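You operate a simulated robot arm through the tools that you are given. There is no shell and no other tool.

You are at the controls of a simulated robot arm. One attempt, no reset.

## Task
Free the carousel's brake and dry the wet stub at heat 2.
Fine: turn it to HEAT, switch on and wait till the panel says DRY.

The check looks at the end state, three seconds after you hand in, the way a careful person would. Anything else that was tipped, shoved, dropped, spilled or broken makes it a failure.

## Robot
A 6-joint arm with a two-finger parallel gripper, fixed in place. Base frame: the origin is at the foot of the arm, x ahead of it, y to its left, z up; the work surface is at about z = 760. Lengths are in mm, angles in degrees, forces in N, time in s.
With the tool pointing down near the work surface it reaches from about 300 to 740 mm from the base axis. Its first joint turns from -66.0 to 66.0 degrees. Payload 2.45 kg.
The TCP is the grasp point between the finger pads, 24 mm short of the fingertips. In the tool frame z runs along the fingers and y along their closing line. The gripper opens to 68 mm. The fingers are 17 mm wide and 10 mm thick; the gripper's body (40 by 70 mm) begins 41 mm behind the TCP.
Orientation is that of the tool frame in the base frame, as [roll, pitch, yaw] about the fixed x, y, z axes, in that order (R = Rz(yaw) Ry(pitch) Rx(roll)). With the fingers straight down and closing along the base's y, the tool's x points along the base's -x, its y along +y and its z along -z.

## Interface
- The arm moves only by the tool nudge_tool. Its argument "commands" is one flat list of numbers, 6 for each row, row after row: the shift along the base's x, y, z in units of 150 mm (1.0 is 150 mm), then the turn, a rotation vector about the base's x, y, z in units of 90 degrees (1.0 is 90 degrees). In form: [tx, ty, tz, ax, ay, az, tx, ty, tz, ax, ay, az, ...]. A call has 1 to 20 rows; each row is the pose to reach, as a shift and turn from the pose commanded when the call began. "gripper" is the closure, from 0 (fully open) to 1 (shut), set as the call begins (left out, the last holds). A call with a number of a shift or a turn outside -1 to 1 is refused whole. A row lasts 0.2 s, in which the tool goes at most 50 mm and 8.6 degrees; a call with a longer step from one row to the next is refused whole, and so is a gripper value outside its range. A pose out of reach is approached as far as the arm can. The call stops where the force on the tool passes 40 N (or 10 N more than at its start, if that is more) or the arm is blocked; 0.2 s more then pass. The fingers move at their own pace (about 108 mm/s each) and stop on an object; they squeeze with about 36 N. The grip force told is the motor's: it shows also when the fingers shut on nothing. Time passes only in rows, and 0.2 s behind the last, so rows that repeat a pose let the fingers close. It gives the time, the measured TCP pose, the force on the tool (base axes), the opening and the grip force at its end, in the units of the frame above (readings bear some noise), with the torque about the TCP (base axes, N m) and any sound that the robot's microphone picked up.
- Cameras (640 x 400 px; columns grow to the right, rows downward): "scene" is fixed at [168.8, 422.3, 1451]; the picture's right is [-0.71, -0.70, 0.00], its down [-0.48, 0.49, -0.72] and it looks along [0.51, -0.52, -0.69] (base axes); focal length 330 px, centre (320, 200). "wrist" rides on the gripper at [84, 11, -75] in the tool frame; the picture's right is [-0.13, 0.99, 0.00], its down [-0.60, -0.08, -0.79] and it looks along [-0.79, -0.10, 0.61] (tool axes); focal length 251 px, centre (320, 200). There is no depth. A picture from a camera that has moved, and an enlarged one, comes with that camera's place and axes in the base frame and with its lens.
- grab_frame(camera): a new picture of that camera. It takes no simulated time.
- zoom(camera, box): a new picture of the part [left, top, right, bottom] of that camera's present view, enlarged. It takes no simulated time.
- hand_in(): hands the job in; it is judged then, once.

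Places have to be worked out from the pictures, the camera data and where the tool is seen. Open the gripper and draw the arm clear of the work before you hand the job in, unless the task says otherwise.

The tools are called after ">>>" as a command line: name --argument value ..., lists and objects as JSON in quotes. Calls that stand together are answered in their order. nudge_tool: Moves the arm, as the interface text tells. Its arguments: {"type":"object","properties":{"commands":{"type":"array","items":{"type":"number"}},"gripper":{"type":"number"}},"required":["commands"]} The other tools are called the same way: grab_frame (camera) takes a picture; zoom (camera, box) takes an enlarged picture of a part of a camera's view; hand_in () hands the job in.

At the start:

```text
clock: 0.0
ee_pos: [428.9, -72.1, 1083.5]
ee_rot: [180.0, 0.2, 179.9]
contact_force: [-1.1, -0.1, -0.4]
moment: [-0.03, 0.02, -0.01]
finger_gap: 68.1
grip_force: 0.0
```

scene: 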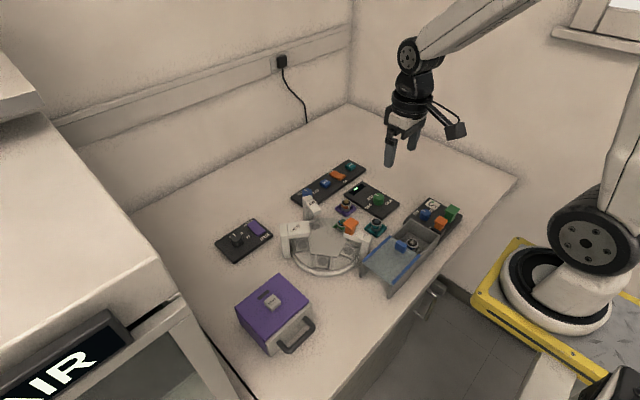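
wrist: 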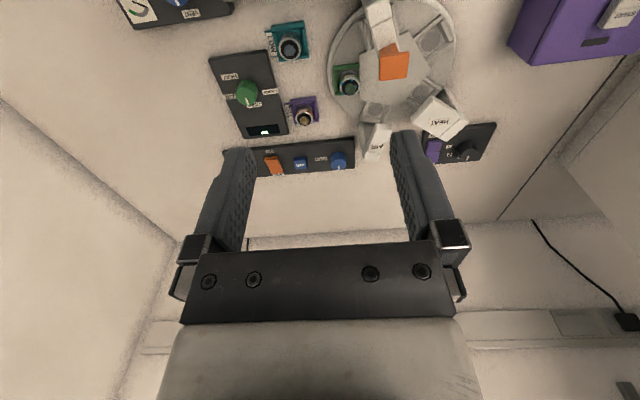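

I start by looking closely at the workspace with zoomed pictures before moving anything.

>>> zoom --camera "scene" --box '[200, 140, 360, 240]'

>>> zoom --camera "scene" --box '[320, 170, 480, 270]'

>>> zoom --camera "scene" --box '[270, 190, 390, 280]'

>>> zoom --camera "wrist" --box '[200, 0, 360, 180]'

>>> zoom --camera "wrist" --box '[320, 0, 520, 180]'

>>> zoom --camera "scene" --box '[210, 250, 370, 370]'

```text
4.00 times, centred on (280, 190) of scene
camera zoom: at [168.8, 422.3, 1451.0], right [-0.71, -0.7, 0.0], down [-0.48, 0.49, -0.72], along [0.51, -0.52, -0.69], focal length 1318 px, centre (480, 240)
```

zoom: 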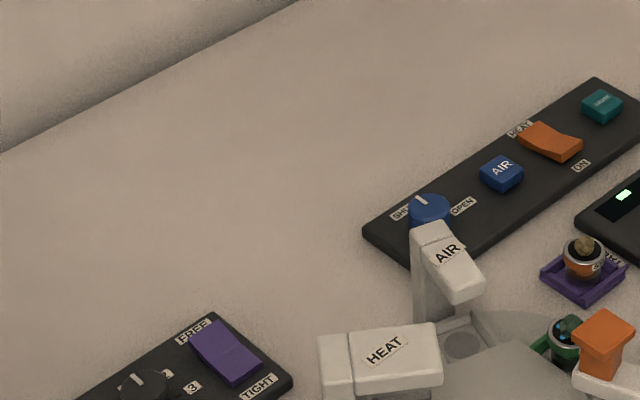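

```text
4.00 times, centred on (400, 220) of scene
camera zoom: at [168.8, 422.3, 1451.0], right [-0.71, -0.7, 0.0], down [-0.48, 0.49, -0.72], along [0.51, -0.52, -0.69], focal length 1318 px, centre (0, 120)
```

zoom: 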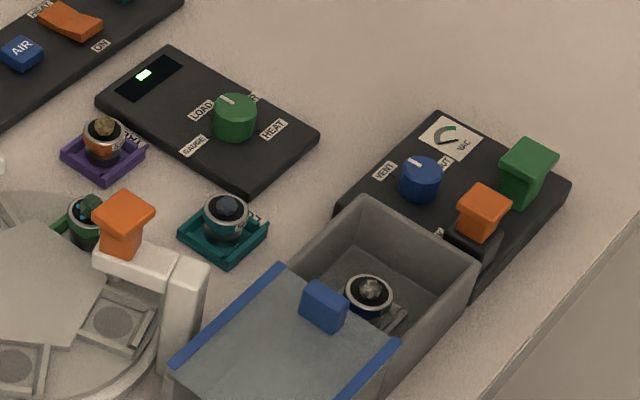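

```text
4.44 times, centred on (330, 235) of scene
camera zoom: at [168.8, 422.3, 1451.0], right [-0.71, -0.7, 0.0], down [-0.48, 0.49, -0.72], along [0.51, -0.52, -0.69], focal length 1465 px, centre (276, 44)
```

zoom: 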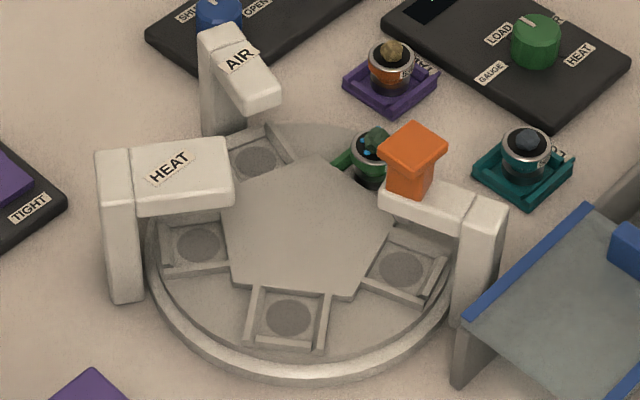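

```text
2.22 times, centred on (280, 90) of wrist
camera zoom: at [345.4, -60.2, 1159.4], right [0.13, 0.99, 0.0], down [0.6, -0.08, 0.79], along [0.79, -0.1, -0.61], focal length 559 px, centre (409, 444)
```

zoom: 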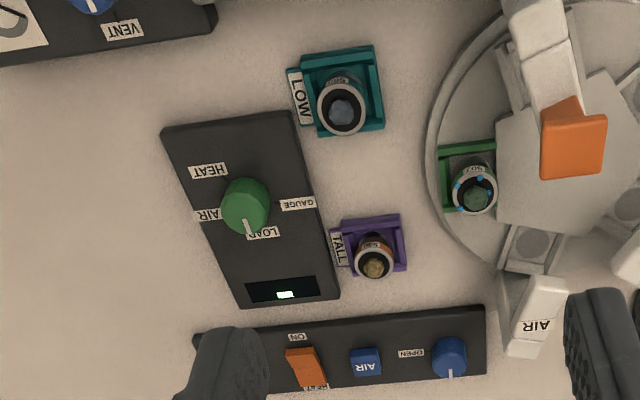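

```text
2.22 times, centred on (420, 90) of wrist
camera zoom: at [345.4, -60.2, 1159.4], right [0.13, 0.99, 0.0], down [0.6, -0.08, 0.79], along [0.79, -0.1, -0.61], focal length 559 px, centre (98, 444)
```

zoom: 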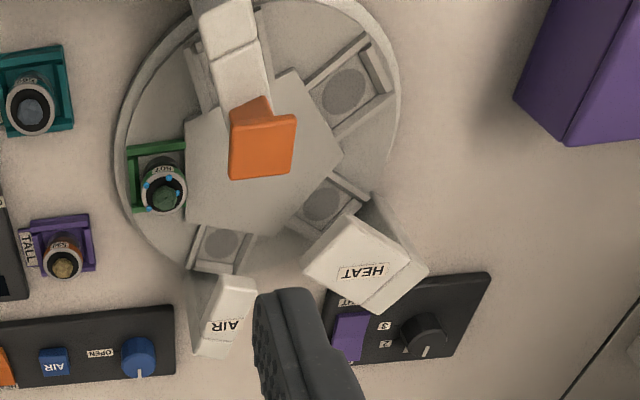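

```text
3.33 times, centred on (290, 310) of scene
camera zoom: at [168.8, 422.3, 1451.0], right [-0.71, -0.7, 0.0], down [-0.48, 0.49, -0.72], along [0.51, -0.52, -0.69], focal length 1099 px, centre (420, -167)
```

zoom: 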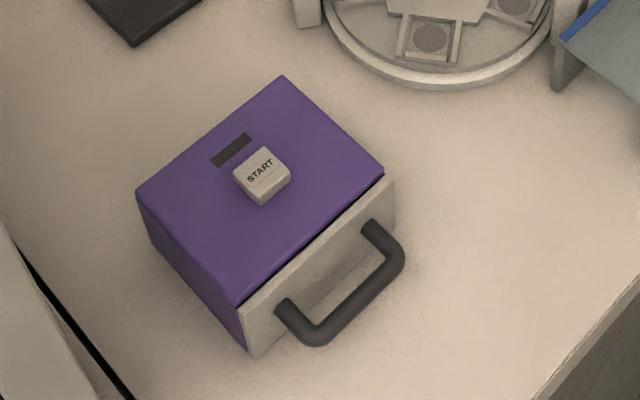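

The picture shows several panels: a brake/heat panel (purple rocker FREE/TIGHT, black dial), a green mode knob with display, and an air/heat switch panel. I zoom in further to read the labels.

>>> zoom --camera "scene" --box '[210, 210, 280, 265]'

>>> zoom --camera "scene" --box '[335, 175, 405, 220]'

>>> zoom --camera "scene" --box '[290, 155, 370, 205]'

>>> zoom --camera "scene" --box '[330, 200, 390, 240]'

>>> zoom --camera "scene" --box '[410, 190, 470, 240]'

>>> zoom --camera "wrist" --box '[410, 100, 510, 170]'

```text
7.27 times, centred on (245, 238) of scene
camera zoom: at [168.8, 422.3, 1451.0], right [-0.71, -0.7, 0.0], down [-0.48, 0.49, -0.72], along [0.51, -0.52, -0.69], focal length 2397 px, centre (866, -73)
```

zoom: 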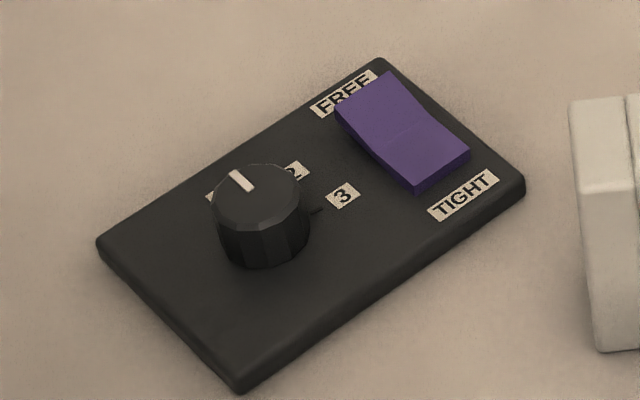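

```text
8.89 times, centred on (370, 198) of scene
camera zoom: at [168.8, 422.3, 1451.0], right [-0.71, -0.7, 0.0], down [-0.48, 0.49, -0.72], along [0.51, -0.52, -0.69], focal length 2930 px, centre (-124, 222)
```

zoom: 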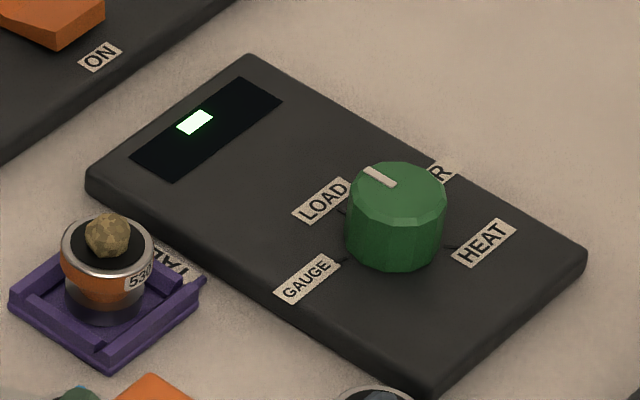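

```text
8.00 times, centred on (330, 180) of scene
camera zoom: at [168.8, 422.3, 1451.0], right [-0.71, -0.7, 0.0], down [-0.48, 0.49, -0.72], along [0.51, -0.52, -0.69], focal length 2636 px, centre (240, 360)
```

zoom: 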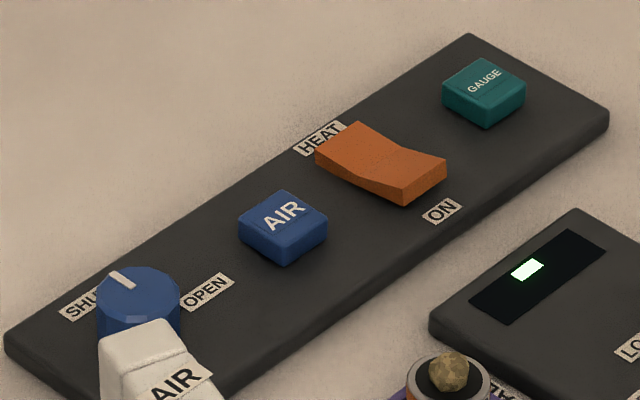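

```text
10.00 times, centred on (360, 220) of scene
camera zoom: at [168.8, 422.3, 1451.0], right [-0.71, -0.7, 0.0], down [-0.48, 0.49, -0.72], along [0.51, -0.52, -0.69], focal length 3296 px, centre (-80, 0)
```

zoom: 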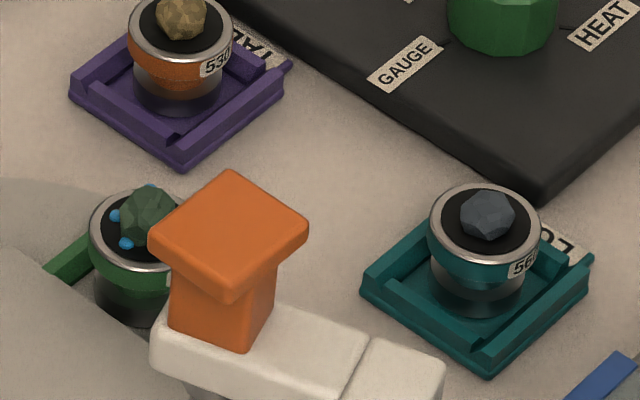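

```text
8.00 times, centred on (440, 215) of scene
camera zoom: at [168.8, 422.3, 1451.0], right [-0.71, -0.7, 0.0], down [-0.48, 0.49, -0.72], along [0.51, -0.52, -0.69], focal length 2636 px, centre (-640, 80)
```

zoom: 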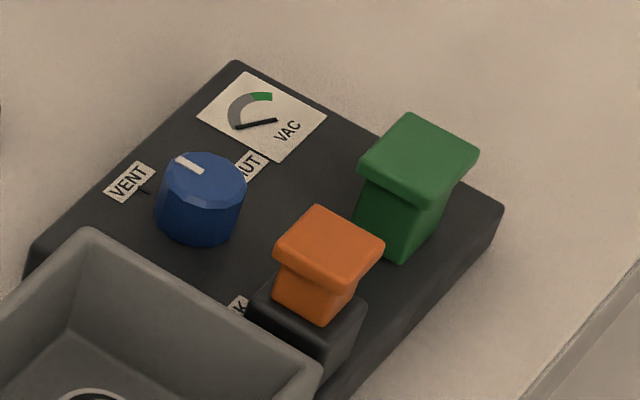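

```text
5.71 times, centred on (460, 135) of wrist
camera zoom: at [345.4, -60.2, 1159.4], right [0.13, 0.99, 0.0], down [0.6, -0.08, 0.79], along [0.79, -0.1, -0.61], focal length 1437 px, centre (-480, 571)
```

zoom: 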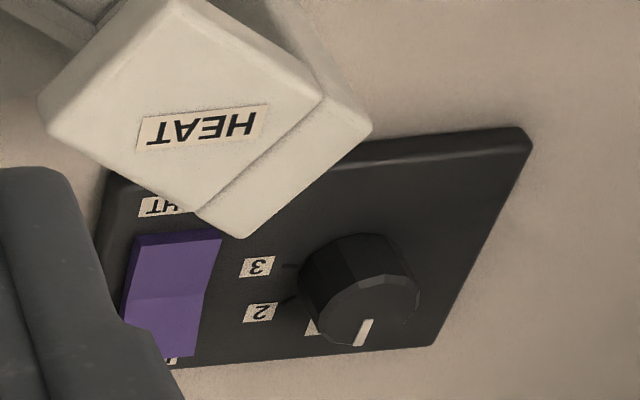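

The green knob (mode LOAD/AIR/HEAT/GAUGE) is at about (538,-194), the heat rocker at about (700,-197), and the brake rocker and heat dial at about (706,123) and (711,180). I move the wrist camera closer to the green knob panel, staying high.

>>> nudge_tool --commands '[0, -0.18, -0.2, 0, 0, 0, 0, -0.36, -0.4, 0, 0, 0, 0, -0.54, -0.6, 0, 0, 0, 0, -0.72, -0.8, 0, 0, 0]'

>>> grab_frame --camera "wrist"

```text
clock: 1.0
ee_pos: [428.7, -179.6, 962.6]
ee_rot: [-180.0, 0.0, 180.0]
contact_force: [0.0, -0.7, 0.0]
moment: [0.0, 0.0, 0.0]
finger_gap: 68.0
grip_force: 0.1
```

```text
taken
camera wrist: at [345.1, -167.1, 1039.1], right [0.13, 0.99, 0.0], down [0.6, -0.08, 0.79], along [0.79, -0.1, -0.61], focal length 251 px, centre (320, 200)
```

wrist: 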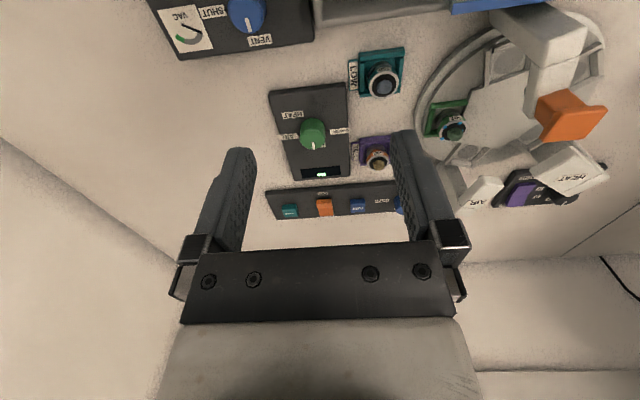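

>>> zoom --camera "wrist" --box '[265, 80, 365, 185]'

>>> zoom --camera "wrist" --box '[260, 160, 420, 230]'

>>> zoom --camera "wrist" --box '[410, 0, 610, 180]'

```text
3.81 times, centred on (315, 132) of wrist
camera zoom: at [345.1, -167.1, 1039.1], right [0.13, 0.99, 0.0], down [0.6, -0.08, 0.79], along [0.79, -0.1, -0.61], focal length 958 px, centre (339, 457)
```

zoom: 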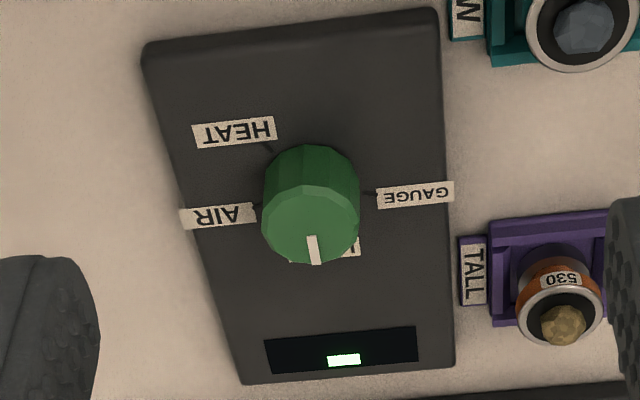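

```text
4.00 times, centred on (340, 195) of wrist
camera zoom: at [345.1, -167.1, 1039.1], right [0.13, 0.99, 0.0], down [0.6, -0.08, 0.79], along [0.79, -0.1, -0.61], focal length 1006 px, centre (240, 220)
```

zoom: 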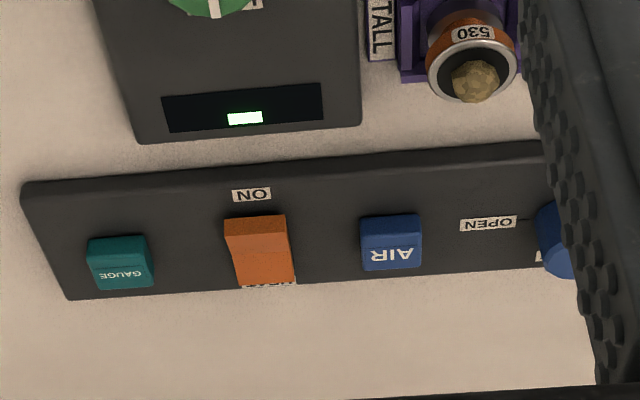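

```text
2.22 times, centred on (510, 90) of wrist
camera zoom: at [345.1, -167.1, 1039.1], right [0.13, 0.99, 0.0], down [0.6, -0.08, 0.79], along [0.79, -0.1, -0.61], focal length 559 px, centre (-102, 444)
```

zoom: 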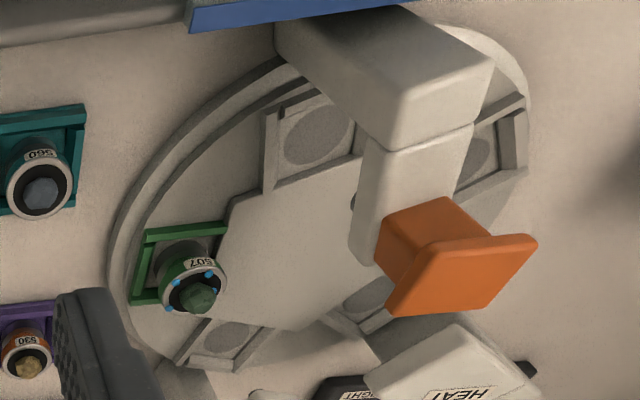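

The green knob's pointer is at LOAD; HEAT is about 144° clockwise (via AIR) around a center near (536,-201). Now I move the camera toward the brake/heat-dial panel, staying at z≈960, well above the ~885 tall plunger.

>>> nudge_tool --commands '[0.13, 0.25, 0, 0, 0, 0, 0.26, 0.5, 0, 0, 0, 0, 0.4, 0.75, 0, 0, 0, 0, 0.53, 1.0, 0, 0, 0, 0]'

>>> nudge_tool --commands '[0.13, 0.27, 0, 0, 0, 0, 0.26, 0.5, 0, 0, 0, 0, 0.4, 0.75, 0, 0, 0, 0, 0.53, 1.0, 0, 0, 0, 0]'

>>> grab_frame --camera "wrist"

```text
clock: 2.0
ee_pos: [510.6, -28.5, 964.2]
ee_rot: [-180.0, 0.0, 179.9]
contact_force: [0.4, -0.6, -0.1]
moment: [0.01, 0.01, -0.02]
finger_gap: 67.9
grip_force: 0.2
```

```text
clock: 3.0
ee_pos: [590.8, 122.9, 962.5]
ee_rot: [180.0, 0.0, 180.0]
contact_force: [-0.7, 1.0, -0.1]
moment: [-0.04, -0.01, 0.01]
finger_gap: 68.1
grip_force: 0.0
```

```text
taken
camera wrist: at [505.3, 133.9, 1039.2], right [0.13, 0.99, 0.0], down [0.6, -0.08, 0.79], along [0.79, -0.1, -0.61], focal length 251 px, centre (320, 200)
```

wrist: 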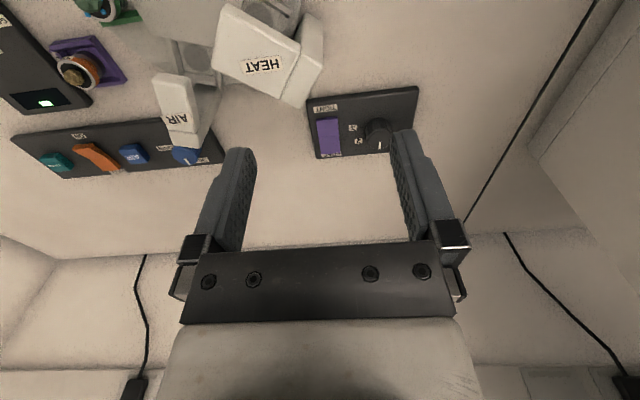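

>>> zoom --camera "wrist" --box '[295, 75, 425, 165]'

>>> zoom --camera "wrist" --box '[0, 100, 240, 200]'

```text
4.44 times, centred on (360, 120) of wrist
camera zoom: at [505.3, 133.9, 1039.2], right [0.13, 0.99, 0.0], down [0.6, -0.08, 0.79], along [0.79, -0.1, -0.61], focal length 1118 px, centre (142, 556)
```

zoom: 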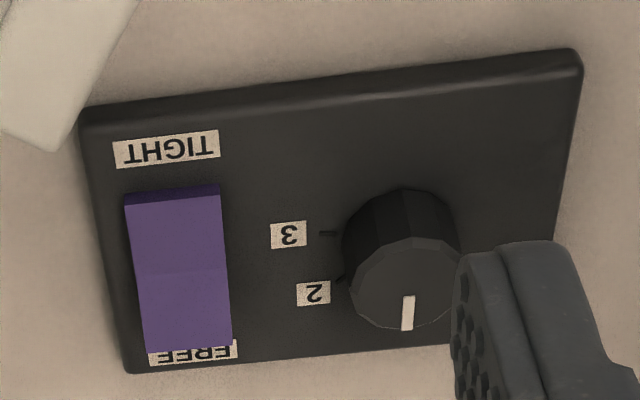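

```text
2.67 times, centred on (120, 150) of wrist
camera zoom: at [505.3, 133.9, 1039.2], right [0.13, 0.99, 0.0], down [0.6, -0.08, 0.79], along [0.79, -0.1, -0.61], focal length 670 px, centre (853, 333)
```

zoom: 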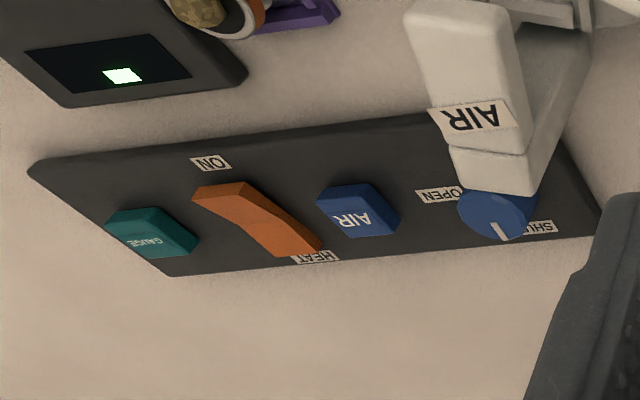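

The dial points to 1, with 2 about 45–50° clockwise from it and its center near (712,180). The brake rocker is centred near (708,118), with TIGHT pressed down and FREE at the far end. I close the gripper and move to just above the rocker's FREE end.

>>> nudge_tool --commands '[0.182, -0.005, -0.151, 0, 0, 0, 0.364, -0.009, -0.302, 0, 0, 0, 0.546, -0.014, -0.453, 0, 0, 0, 0.728, -0.019, -0.604, 0, 0, 0, 0.91, -0.023, -0.755, 0, 0, 0]' --gripper 1

>>> grab_frame --camera "wrist"

>>> zoom --camera "scene" --box '[190, 170, 310, 270]'

```text
clock: 4.2
ee_pos: [724.8, 118.4, 849.7]
ee_rot: [179.9, 0.0, 179.9]
contact_force: [-0.2, -0.1, -0.3]
moment: [0.02, 0.01, 0.0]
finger_gap: 0.0
grip_force: 23.4
```

```text
taken
camera wrist: at [640.5, 130.2, 925.2], right [0.13, 0.99, 0.0], down [0.6, -0.08, 0.79], along [0.79, -0.1, -0.61], focal length 251 px, centre (320, 200)
```

wrist: 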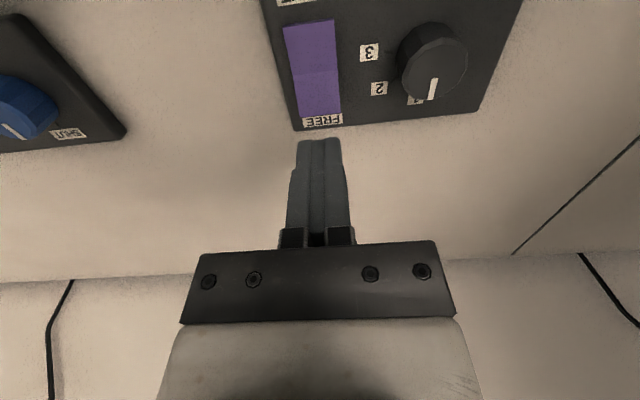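

```text
4.00 times, centred on (250, 220) of scene
camera zoom: at [168.7, 422.3, 1451.0], right [-0.71, -0.7, 0.0], down [-0.48, 0.49, -0.72], along [0.51, -0.52, -0.69], focal length 1318 px, centre (600, 120)
```

zoom: 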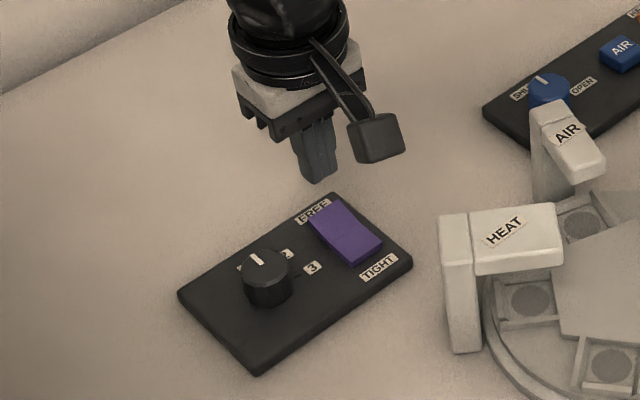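

The closed fingertips sit above the panel. I zoom the wrist view to refine rocker and dial positions before pressing.

>>> zoom --camera "wrist" --box '[260, 0, 500, 150]'

```text
2.67 times, centred on (380, 75) of wrist
camera zoom: at [640.5, 130.2, 925.2], right [0.13, 0.99, 0.0], down [0.6, -0.08, 0.79], along [0.79, -0.1, -0.61], focal length 670 px, centre (160, 533)
```

zoom: 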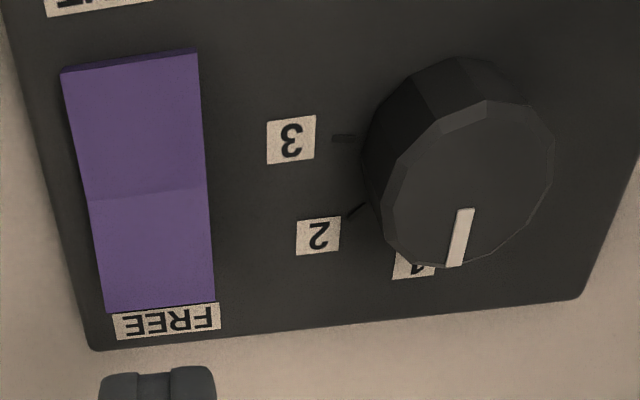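

The rocker spans x≈685–733 at y≈118, so the fingertip at x≈725 is over the FREE end. I lower slowly in small steps to press it.

>>> nudge_tool --commands '[0, 0, -0.1, 0, 0, 0, 0, 0, -0.18, 0, 0, 0, 0, 0, -0.21, 0, 0, 0, 0, 0, -0.235, 0, 0, 0, 0, 0, -0.255, 0, 0, 0, 0, 0, -0.27, 0, 0, 0, 0, 0, -0.285, 0, 0, 0, 0, 0, -0.3, 0, 0, 0]' --gripper 1

>>> zoom --camera "scene" --box '[210, 190, 310, 270]'

```text
clock: 6.0
ee_pos: [725.7, 117.4, 804.2]
ee_rot: [-179.9, 0.0, 179.9]
contact_force: [0.7, 0.5, -0.6]
moment: [0.0, 0.01, 0.01]
finger_gap: 0.1
grip_force: 23.3
```

```text
5.00 times, centred on (260, 230) of scene
camera zoom: at [168.8, 422.3, 1451.0], right [-0.71, -0.7, 0.0], down [-0.48, 0.49, -0.72], along [0.51, -0.52, -0.69], focal length 1648 px, centre (620, 50)
```

zoom: 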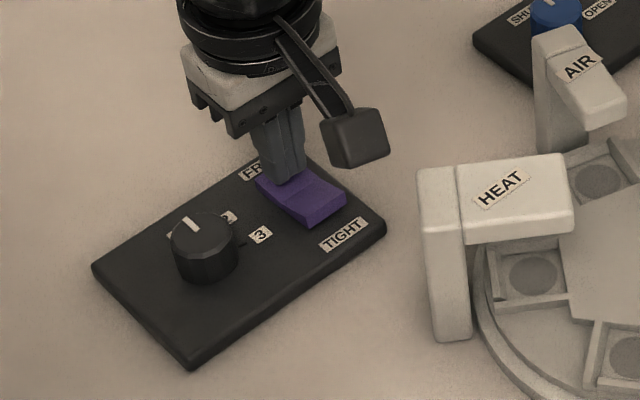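

The TIGHT end now looks raised, so the rocker seems to have flipped. I press 3 mm more to confirm it's fully seated, then raise.

>>> nudge_tool --commands '[0, 0, -0.01, 0, 0, 0, 0, 0, -0.02, 0, 0, 0]'

>>> nudge_tool --commands '[0, 0, 0.1, 0, 0, 0, 0, 0, 0.3, 0, 0, 0, 0, 0, 0.4, 0, 0, 0]'

>>> zoom --camera "scene" --box '[210, 210, 280, 265]'

>>> zoom --camera "wrist" --box '[260, 0, 500, 150]'

```text
clock: 6.6
ee_pos: [725.7, 117.5, 802.7]
ee_rot: [180.0, -0.1, -180.0]
contact_force: [-4.3, -1.2, 6.5]
moment: [-0.04, 0.03, -0.03]
finger_gap: 0.0
grip_force: 23.1
```

```text
clock: 7.4
ee_pos: [725.1, 118.0, 861.3]
ee_rot: [179.9, 0.1, -180.0]
contact_force: [0.4, 0.4, 1.1]
moment: [0.0, 0.02, -0.01]
finger_gap: 0.0
grip_force: 23.6
```

```text
7.27 times, centred on (245, 238) of scene
camera zoom: at [168.7, 422.3, 1451.0], right [-0.71, -0.7, 0.0], down [-0.48, 0.49, -0.72], along [0.51, -0.52, -0.69], focal length 2397 px, centre (866, -73)
```

zoom: 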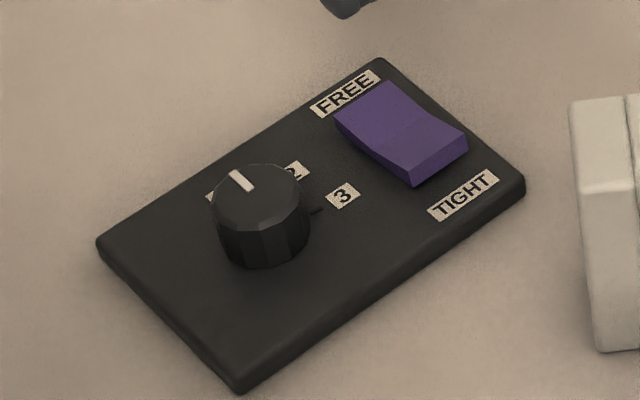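

```text
2.67 times, centred on (380, 75) of wrist
camera zoom: at [640.3, 129.1, 937.7], right [0.13, 0.99, 0.0], down [0.6, -0.08, 0.79], along [0.79, -0.1, -0.61], focal length 670 px, centre (160, 533)
```

zoom: 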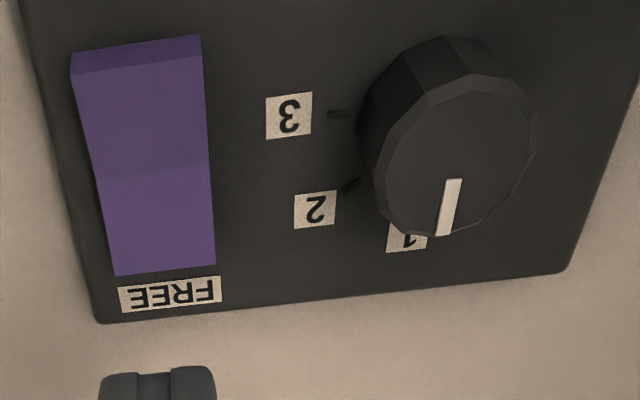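

Both views confirm the rocker is now down at FREE. Next is the heat dial at about (711,181): pointer at 1 (toward +x), 2 is about 50° clockwise. I open partly and move above the dial.

>>> nudge_tool --commands '[-0.031, 0.14, 0, 0, 0, 0, -0.062, 0.28, 0, 0, 0, 0, -0.093, 0.42, 0, 0, 0, 0, -0.093, 0.42, -0.1, 0, 0, 0]' --gripper 0.35

>>> grab_frame --camera "wrist"

>>> zoom --camera "scene" --box '[190, 170, 310, 270]'

```text
clock: 8.4
ee_pos: [711.2, 180.4, 846.7]
ee_rot: [-180.0, -0.1, 180.0]
contact_force: [-0.2, 0.6, 0.3]
moment: [0.02, -0.01, 0.01]
finger_gap: 44.3
grip_force: 0.2
```

```text
taken
camera wrist: at [626.4, 192.1, 923.1], right [0.13, 0.99, 0.0], down [0.6, -0.08, 0.79], along [0.79, -0.1, -0.61], focal length 251 px, centre (320, 200)
```

wrist: 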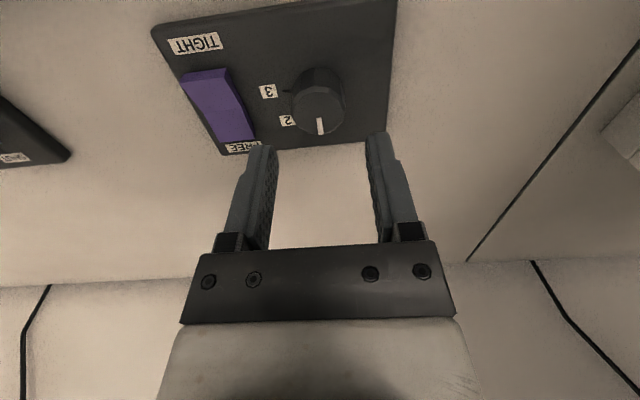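

```text
4.00 times, centred on (250, 220) of scene
camera zoom: at [168.7, 422.3, 1451.0], right [-0.71, -0.7, 0.0], down [-0.48, 0.49, -0.72], along [0.51, -0.52, -0.69], focal length 1318 px, centre (600, 120)
```

zoom: 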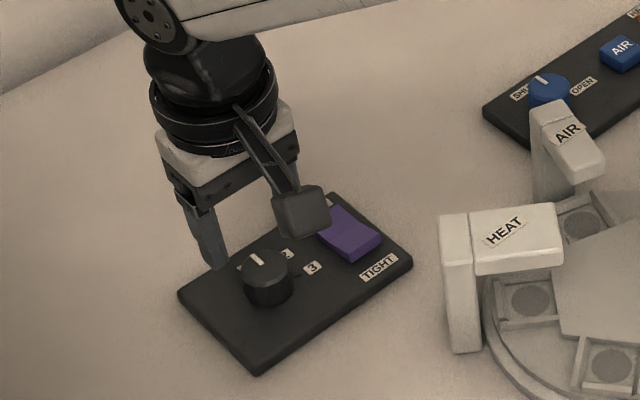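

The dial's top is centered between the fingers (u≈319, v≈110 matches the tool axis projection). I descend so the fingertips straddle the knob just above the panel.

>>> nudge_tool --commands '[0, 0, -0.1, 0, 0, 0, 0, 0, -0.2, 0, 0, 0, 0, 0, -0.26, 0, 0, 0, 0, 0, -0.295, 0, 0, 0]' --gripper 0.35

>>> grab_frame --camera "wrist"

>>> zoom --camera "scene" --box '[190, 170, 310, 270]'

```text
clock: 9.4
ee_pos: [711.7, 179.3, 802.3]
ee_rot: [179.9, 0.0, 180.0]
contact_force: [0.2, -0.1, 0.6]
moment: [0.0, -0.03, 0.0]
finger_gap: 44.4
grip_force: 0.0
```

```text
taken
camera wrist: at [626.9, 190.7, 878.5], right [0.13, 0.99, 0.0], down [0.6, -0.08, 0.79], along [0.79, -0.1, -0.61], focal length 251 px, centre (320, 200)
```

wrist: 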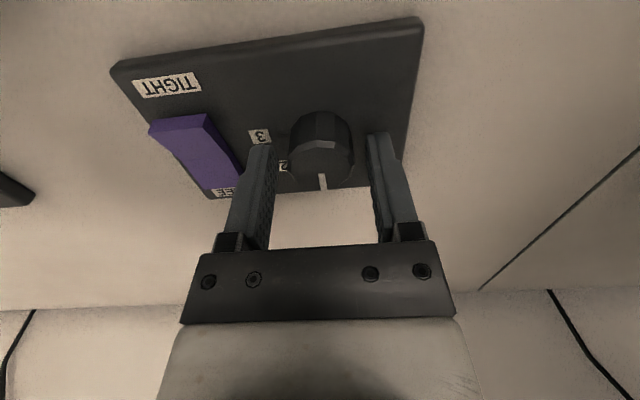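

```text
4.00 times, centred on (250, 220) of scene
camera zoom: at [168.8, 422.3, 1451.0], right [-0.71, -0.7, 0.0], down [-0.48, 0.49, -0.72], along [0.51, -0.52, -0.69], focal length 1318 px, centre (600, 120)
```

zoom: 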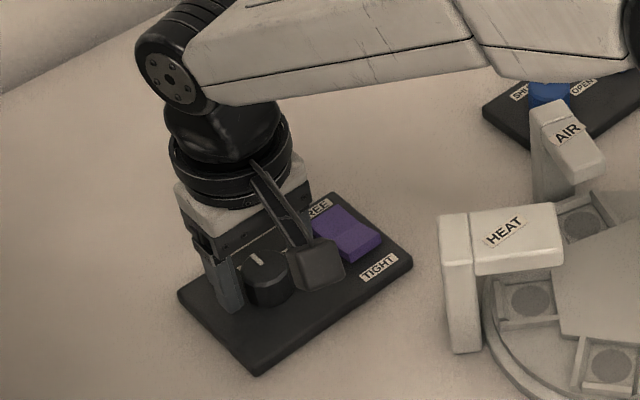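

Fingers straddle the knob with clearance on both sides. I close the gripper on it.

>>> nudge_tool --commands '[0, 0, 0, 0, 0, 0, 0, 0, 0, 0, 0, 0]' --gripper 1

```text
clock: 10.0
ee_pos: [711.6, 179.8, 801.8]
ee_rot: [-179.9, 0.0, -180.0]
contact_force: [1.0, 4.2, 0.4]
moment: [-0.31, 0.12, -0.01]
finger_gap: 31.6
grip_force: 44.3
```

The knob is gripped (gap 31.6 mm, small side force). I turn about 50° clockwise toward 2.

>>> nudge_tool --commands '[0, 0, 0, 0, 0, -0.07, 0, 0, 0, 0, 0, -0.14, 0, 0, 0, 0, 0, -0.21, 0, 0, 0, 0, 0, -0.28, 0, 0, 0, 0, 0, -0.35, 0, 0, 0, 0, 0, -0.42, 0, 0, 0, 0, 0, -0.49, 0, 0, 0, 0, 0, -0.556]' --gripper 1

>>> zoom --camera "scene" --box '[210, 200, 290, 265]'

>>> grab_frame --camera "wrist"

```text
clock: 11.8
ee_pos: [711.1, 178.6, 801.6]
ee_rot: [-179.9, -0.1, 129.9]
contact_force: [3.0, -8.7, -8.2]
moment: [0.64, 0.2, 0.0]
finger_gap: 31.4
grip_force: 44.7
```

```text
6.15 times, centred on (250, 232) of scene
camera zoom: at [169.0, 422.1, 1451.1], right [-0.71, -0.7, 0.0], down [-0.48, 0.49, -0.72], along [0.51, -0.52, -0.69], focal length 2028 px, centre (751, 0)
```

zoom: 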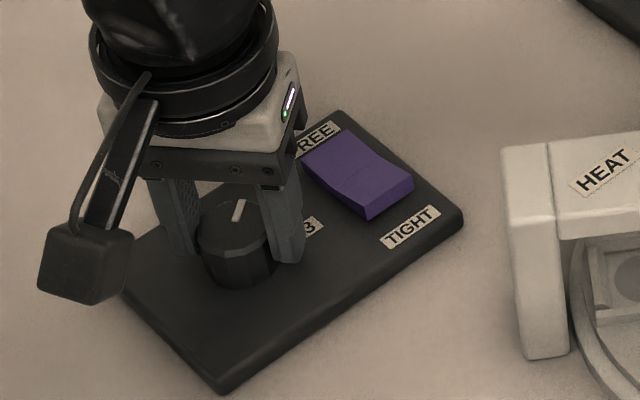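

```text
taken
camera wrist: at [665.2, 250.9, 878.4], right [0.84, 0.53, 0.0], down [0.33, -0.51, 0.79], along [0.42, -0.67, -0.61], focal length 251 px, centre (320, 200)
```

wrist: 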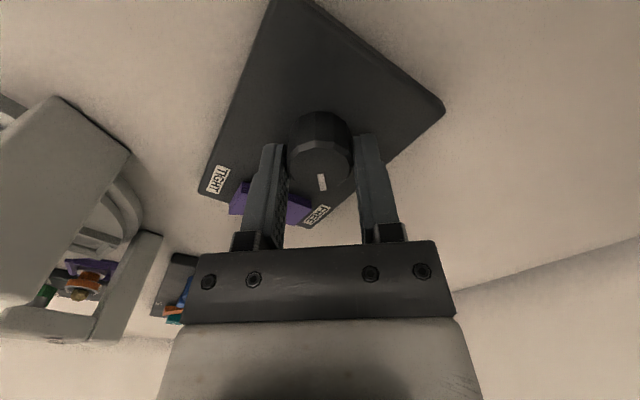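

The dial turned with the gripper by 50°. I release it partially and rise to check the pointer.

>>> nudge_tool --commands '[0, 0, 0, 0, 0, 0, 0, 0, 0, 0, 0, 0]' --gripper 0.35

>>> nudge_tool --commands '[0, 0, 0.15, 0, 0, 0, 0, 0, 0.4, 0, 0, 0, 0, 0, 0.6, 0, 0, 0]'

>>> zoom --camera "scene" --box '[210, 200, 290, 265]'

>>> zoom --camera "wrist" --box '[220, 0, 420, 140]'

```text
clock: 12.4
ee_pos: [711.0, 180.9, 803.4]
ee_rot: [180.0, 0.0, 129.9]
contact_force: [-0.3, 0.4, 0.2]
moment: [0.0, -0.02, -0.03]
finger_gap: 44.1
grip_force: 0.1
```

```text
clock: 13.2
ee_pos: [710.5, 180.2, 892.7]
ee_rot: [-179.9, 0.0, 129.8]
contact_force: [-0.7, -0.1, -0.7]
moment: [0.05, -0.02, 0.04]
finger_gap: 44.3
grip_force: 0.1
```

```text
6.15 times, centred on (250, 232) of scene
camera zoom: at [168.7, 422.3, 1451.0], right [-0.71, -0.7, 0.0], down [-0.48, 0.49, -0.72], along [0.51, -0.52, -0.69], focal length 2028 px, centre (751, 0)
```

zoom: 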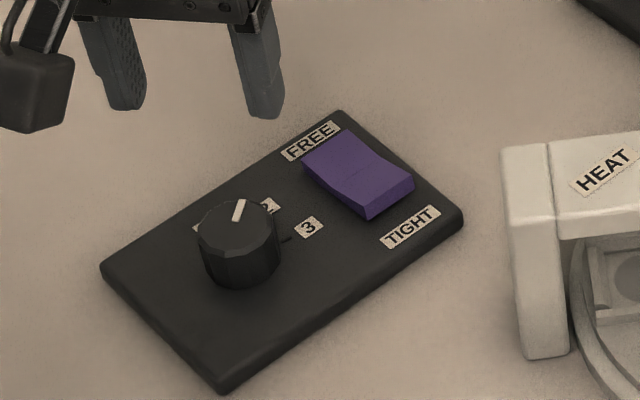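

```text
2.86 times, centred on (320, 70) of wrist
camera zoom: at [664.4, 252.2, 969.0], right [0.84, 0.54, 0.0], down [0.33, -0.51, 0.79], along [0.43, -0.67, -0.61], focal length 718 px, centre (320, 571)
```

zoom: 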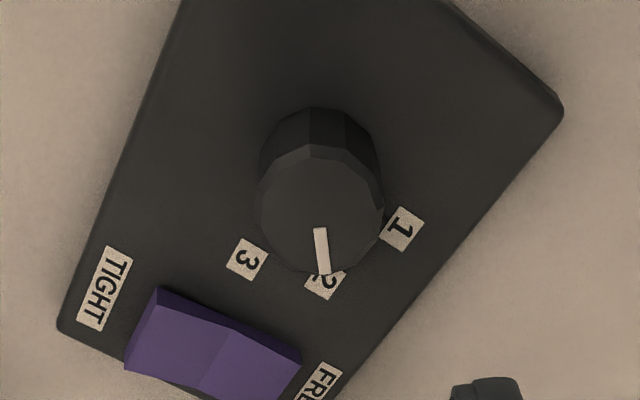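

The pointer now points to 2. Next I lift away, turn the tool back, and travel toward the green mode knob for a closer look.

>>> nudge_tool --commands '[-0.05, -0.05, 0.1, 0, 0, 0.07, -0.15, -0.15, 0.2, 0, 0, 0.14, -0.26, -0.3, 0.3, 0, 0, 0.21, -0.37, -0.45, 0.4, 0, 0, 0.28, -0.48, -0.6, 0.44, 0, 0, 0.35, -0.6, -0.75, 0.44, 0, 0, 0.42, -0.7, -0.88, 0.44, 0, 0, 0.49, -0.8, -1.0, 0.44, 0, 0, 0.556]' --gripper 0.35

>>> nudge_tool --commands '[-0.2, -0.25, 0, 0, 0, 0, -0.4, -0.5, 0, 0, 0, 0, -0.6, -0.75, 0, 0, 0, 0, -0.8, -1.0, 0, 0, 0, 0]'

>>> nudge_tool --commands '[0, -0.2, -0.07, 0, 0, 0, 0, -0.4, -0.14, 0, 0, 0, 0, -0.57, -0.2, 0, 0, 0]'

>>> grab_frame --camera "wrist"

```text
clock: 15.0
ee_pos: [590.4, 28.5, 960.8]
ee_rot: [179.9, 0.1, -179.9]
contact_force: [-0.3, -0.4, -0.2]
moment: [0.0, -0.01, -0.01]
finger_gap: 44.3
grip_force: 0.1
```

```text
clock: 16.0
ee_pos: [470.3, -119.7, 959.6]
ee_rot: [-180.0, 0.0, -180.0]
contact_force: [-0.1, -0.5, 0.0]
moment: [0.02, 0.02, -0.02]
finger_gap: 44.4
grip_force: 0.0
```

```text
clock: 16.8
ee_pos: [471.8, -206.5, 928.7]
ee_rot: [180.0, 0.0, 180.0]
contact_force: [0.1, -0.1, -0.5]
moment: [0.01, -0.02, -0.01]
finger_gap: 44.3
grip_force: 0.1
```

```text
taken
camera wrist: at [388.1, -195.3, 1005.4], right [0.13, 0.99, 0.0], down [0.6, -0.08, 0.79], along [0.79, -0.1, -0.61], focal length 251 px, centre (320, 200)
```

wrist: 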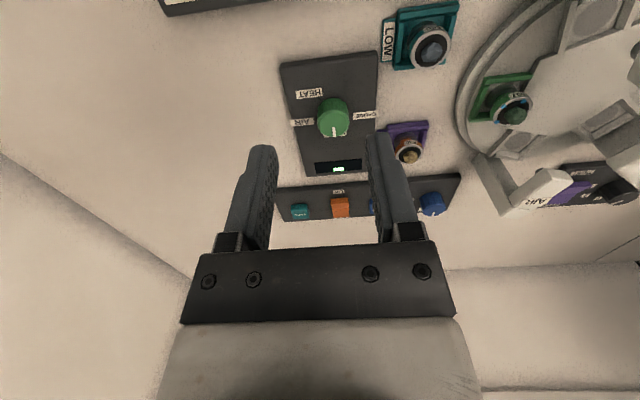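

>>> zoom --camera "wrist" --box '[270, 45, 400, 180]'

>>> zoom --camera "wrist" --box '[455, 50, 640, 220]'

```text
2.96 times, centred on (335, 112) of wrist
camera zoom: at [388.1, -195.3, 1005.4], right [0.13, 0.99, 0.0], down [0.6, -0.08, 0.79], along [0.79, -0.1, -0.61], focal length 745 px, centre (276, 459)
```

zoom: 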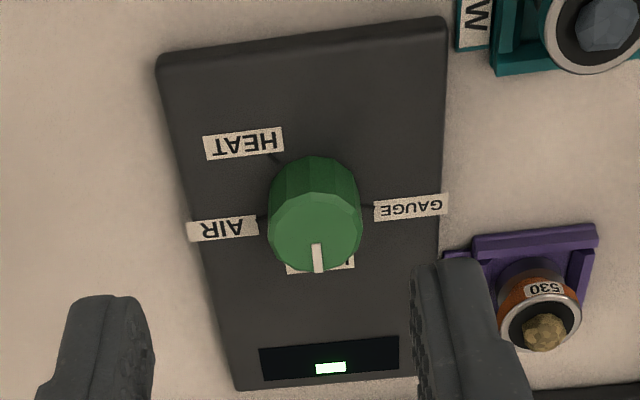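

```text
2.35 times, centred on (548, 135) of wrist
camera zoom: at [388.1, -195.3, 1005.4], right [0.13, 0.99, 0.0], down [0.6, -0.08, 0.79], along [0.79, -0.1, -0.61], focal length 592 px, centre (-215, 353)
```

zoom: 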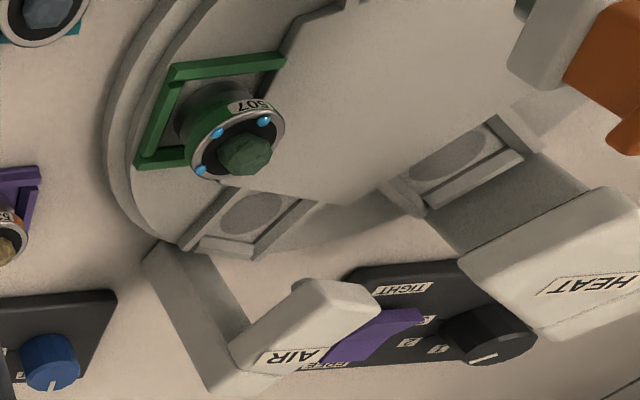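

The knob's center works out to about (540.5,-202), top z≈795, with ticks at 72° spacing (HEAT at -144° from LOAD). I move above it and pre-rotate the tool +72° so I can turn the whole 144° in one grip.

>>> nudge_tool --commands '[0.051, 0.003, -0.059, 0, 0, 0.089, 0.103, 0.006, -0.118, 0, 0, 0.178, 0.154, 0.008, -0.177, 0, 0, 0.267, 0.205, 0.011, -0.236, 0, 0, 0.356, 0.256, 0.014, -0.294, 0, 0, 0.444, 0.308, 0.017, -0.353, 0, 0, 0.533, 0.359, 0.019, -0.412, 0, 0, 0.622, 0.41, 0.022, -0.471, 0, 0, 0.711, 0.461, 0.025, -0.53, 0, 0, 0.8]' --gripper 0.35

>>> grab_frame --camera "wrist"

>>> zoom --camera "scene" --box '[320, 150, 440, 240]'

```text
clock: 18.8
ee_pos: [540.9, -202.1, 851.6]
ee_rot: [179.9, 0.0, -107.9]
contact_force: [0.3, -0.2, 0.3]
moment: [0.03, -0.01, -0.01]
finger_gap: 44.2
grip_force: 0.0
```

```text
taken
camera wrist: at [504.3, -277.3, 926.1], right [-0.9, 0.43, 0.0], down [0.26, 0.55, 0.79], along [0.34, 0.72, -0.61], focal length 251 px, centre (320, 200)
```

wrist: 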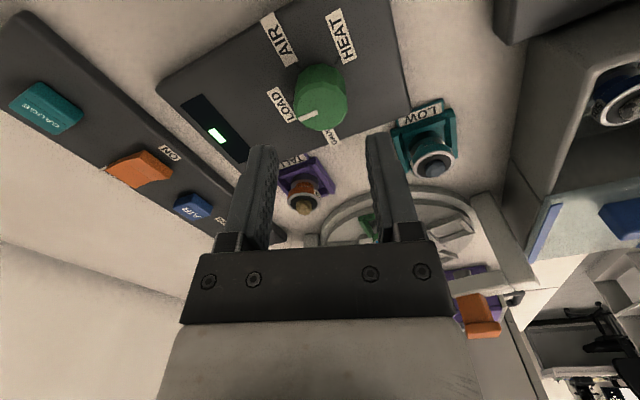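

```text
4.44 times, centred on (380, 195) of scene
camera zoom: at [168.8, 422.3, 1451.0], right [-0.71, -0.7, 0.0], down [-0.48, 0.49, -0.72], along [0.51, -0.52, -0.69], focal length 1465 px, centre (53, 222)
```

zoom: 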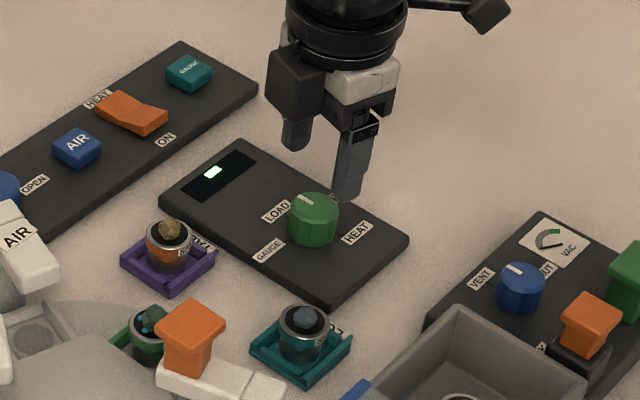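

The knob is centered on the tool axis. I descend so the fingertips straddle it near the panel surface.

>>> nudge_tool --commands '[0, 0, -0.1, 0, 0, 0, 0, 0, -0.2, 0, 0, 0, 0, 0, -0.28, 0, 0, 0, 0, 0, -0.325, 0, 0, 0]' --gripper 0.35

>>> grab_frame --camera "wrist"

>>> zoom --camera "scene" --box '[320, 150, 440, 240]'

```text
clock: 19.8
ee_pos: [539.6, -202.4, 800.7]
ee_rot: [180.0, -0.1, -108.0]
contact_force: [-0.2, -0.5, -0.3]
moment: [0.01, 0.0, 0.0]
finger_gap: 44.3
grip_force: 0.1
```

```text
taken
camera wrist: at [503.7, -278.4, 876.5], right [-0.9, 0.43, 0.0], down [0.26, 0.55, 0.79], along [0.34, 0.72, -0.61], focal length 251 px, centre (320, 200)
```

wrist: 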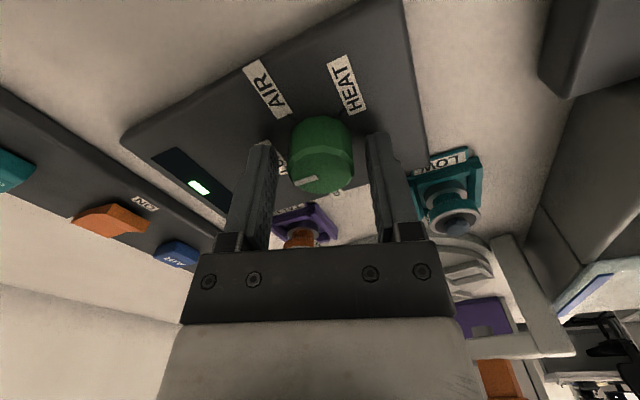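

```text
4.44 times, centred on (380, 195) of scene
camera zoom: at [168.8, 422.3, 1451.0], right [-0.71, -0.7, 0.0], down [-0.48, 0.49, -0.72], along [0.51, -0.52, -0.69], focal length 1465 px, centre (53, 222)
```

zoom: 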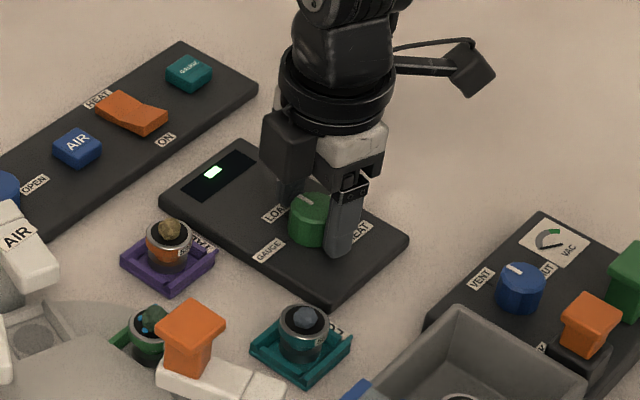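

Both fingers straddle the green knob with even clearance. I close the gripper on it.

>>> nudge_tool --commands '[0, 0, 0, 0, 0, 0, 0, 0, 0, 0, 0, 0]' --gripper 1

```text
clock: 20.4
ee_pos: [539.1, -202.8, 800.3]
ee_rot: [179.8, 0.0, -108.0]
contact_force: [-3.9, 0.9, 0.9]
moment: [0.02, 0.01, 0.0]
finger_gap: 31.2
grip_force: 44.7
```

The knob is held (gap 31.2 mm) with low side force. I turn it 72° clockwise toward AIR first and watch whether the carousel follows.

>>> nudge_tool --commands '[0, 0, 0, 0, 0, -0.08, 0, 0, 0, 0, 0, -0.16, 0, 0, 0, 0, 0, -0.24, 0, 0, 0, 0, 0, -0.32, 0, 0, 0, 0, 0, -0.4, 0, 0, 0, 0, 0, -0.48, 0, 0, 0, 0, 0, -0.56, 0, 0, 0, 0, 0, -0.64, 0, 0, 0, 0, 0, -0.72, 0, 0, 0, 0, 0, -0.8]' --gripper 1

>>> zoom --camera "scene" --box '[270, 150, 430, 280]'

```text
clock: 22.6
ee_pos: [540.0, -201.3, 799.9]
ee_rot: [-180.0, 0.1, 179.8]
contact_force: [-6.6, -5.9, -2.5]
moment: [-0.04, -0.13, 0.03]
finger_gap: 31.2
grip_force: 44.0
```

```text
3.08 times, centred on (350, 215) of scene
camera zoom: at [168.6, 422.2, 1451.1], right [-0.71, -0.7, 0.0], down [-0.48, 0.49, -0.72], along [0.51, -0.52, -0.69], focal length 1014 px, centre (228, 154)
```

zoom: 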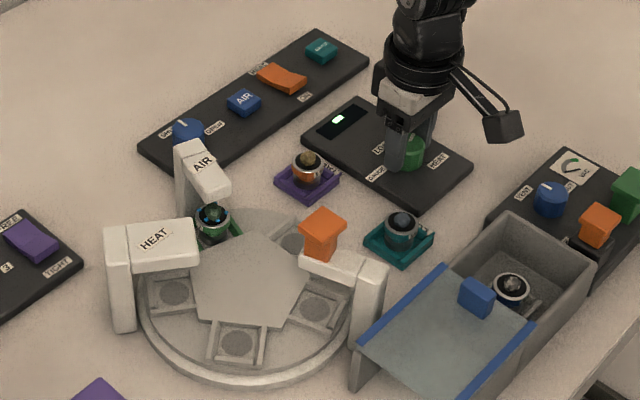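

The carousel followed; the wet stub is now under AIR. I continue the remaining 72° to HEAT.

>>> nudge_tool --commands '[0, 0, 0, 0, 0, -0.08, 0, 0, 0, 0, 0, -0.16, 0, 0, 0, 0, 0, -0.24, 0, 0, 0, 0, 0, -0.32, 0, 0, 0, 0, 0, -0.4, 0, 0, 0, 0, 0, -0.48, 0, 0, 0, 0, 0, -0.56, 0, 0, 0, 0, 0, -0.64, 0, 0, 0, 0, 0, -0.72, 0, 0, 0, 0, 0, -0.8]' --gripper 1

>>> zoom --camera "scene" --box '[270, 150, 430, 280]'

>>> grab_frame --camera "wrist"

```text
clock: 24.8
ee_pos: [539.4, -202.1, 800.3]
ee_rot: [-180.0, 0.0, 107.9]
contact_force: [-13.6, -17.3, 0.5]
moment: [0.46, 0.47, 0.01]
finger_gap: 31.4
grip_force: 44.4
```

```text
3.08 times, centred on (350, 215) of scene
camera zoom: at [168.5, 421.9, 1451.2], right [-0.71, -0.7, 0.0], down [-0.48, 0.49, -0.72], along [0.51, -0.52, -0.69], focal length 1014 px, centre (228, 154)
```

zoom: 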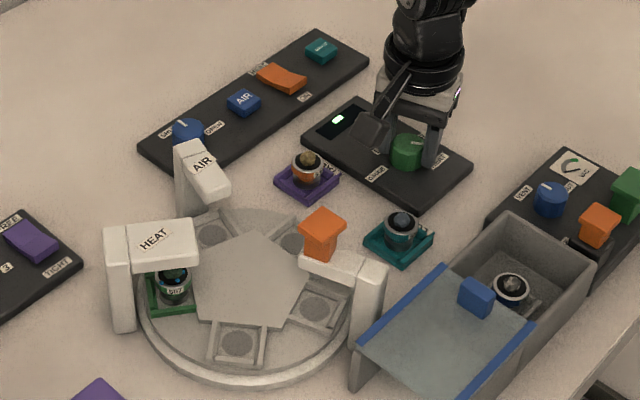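

```text
taken
camera wrist: at [524.5, -118.5, 876.4], right [0.98, 0.18, 0.0], down [0.11, -0.6, 0.79], along [0.14, -0.78, -0.61], focal length 251 px, centre (320, 200)
```

wrist: 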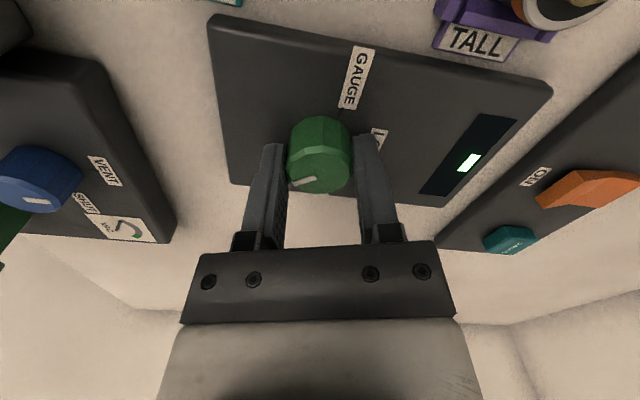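

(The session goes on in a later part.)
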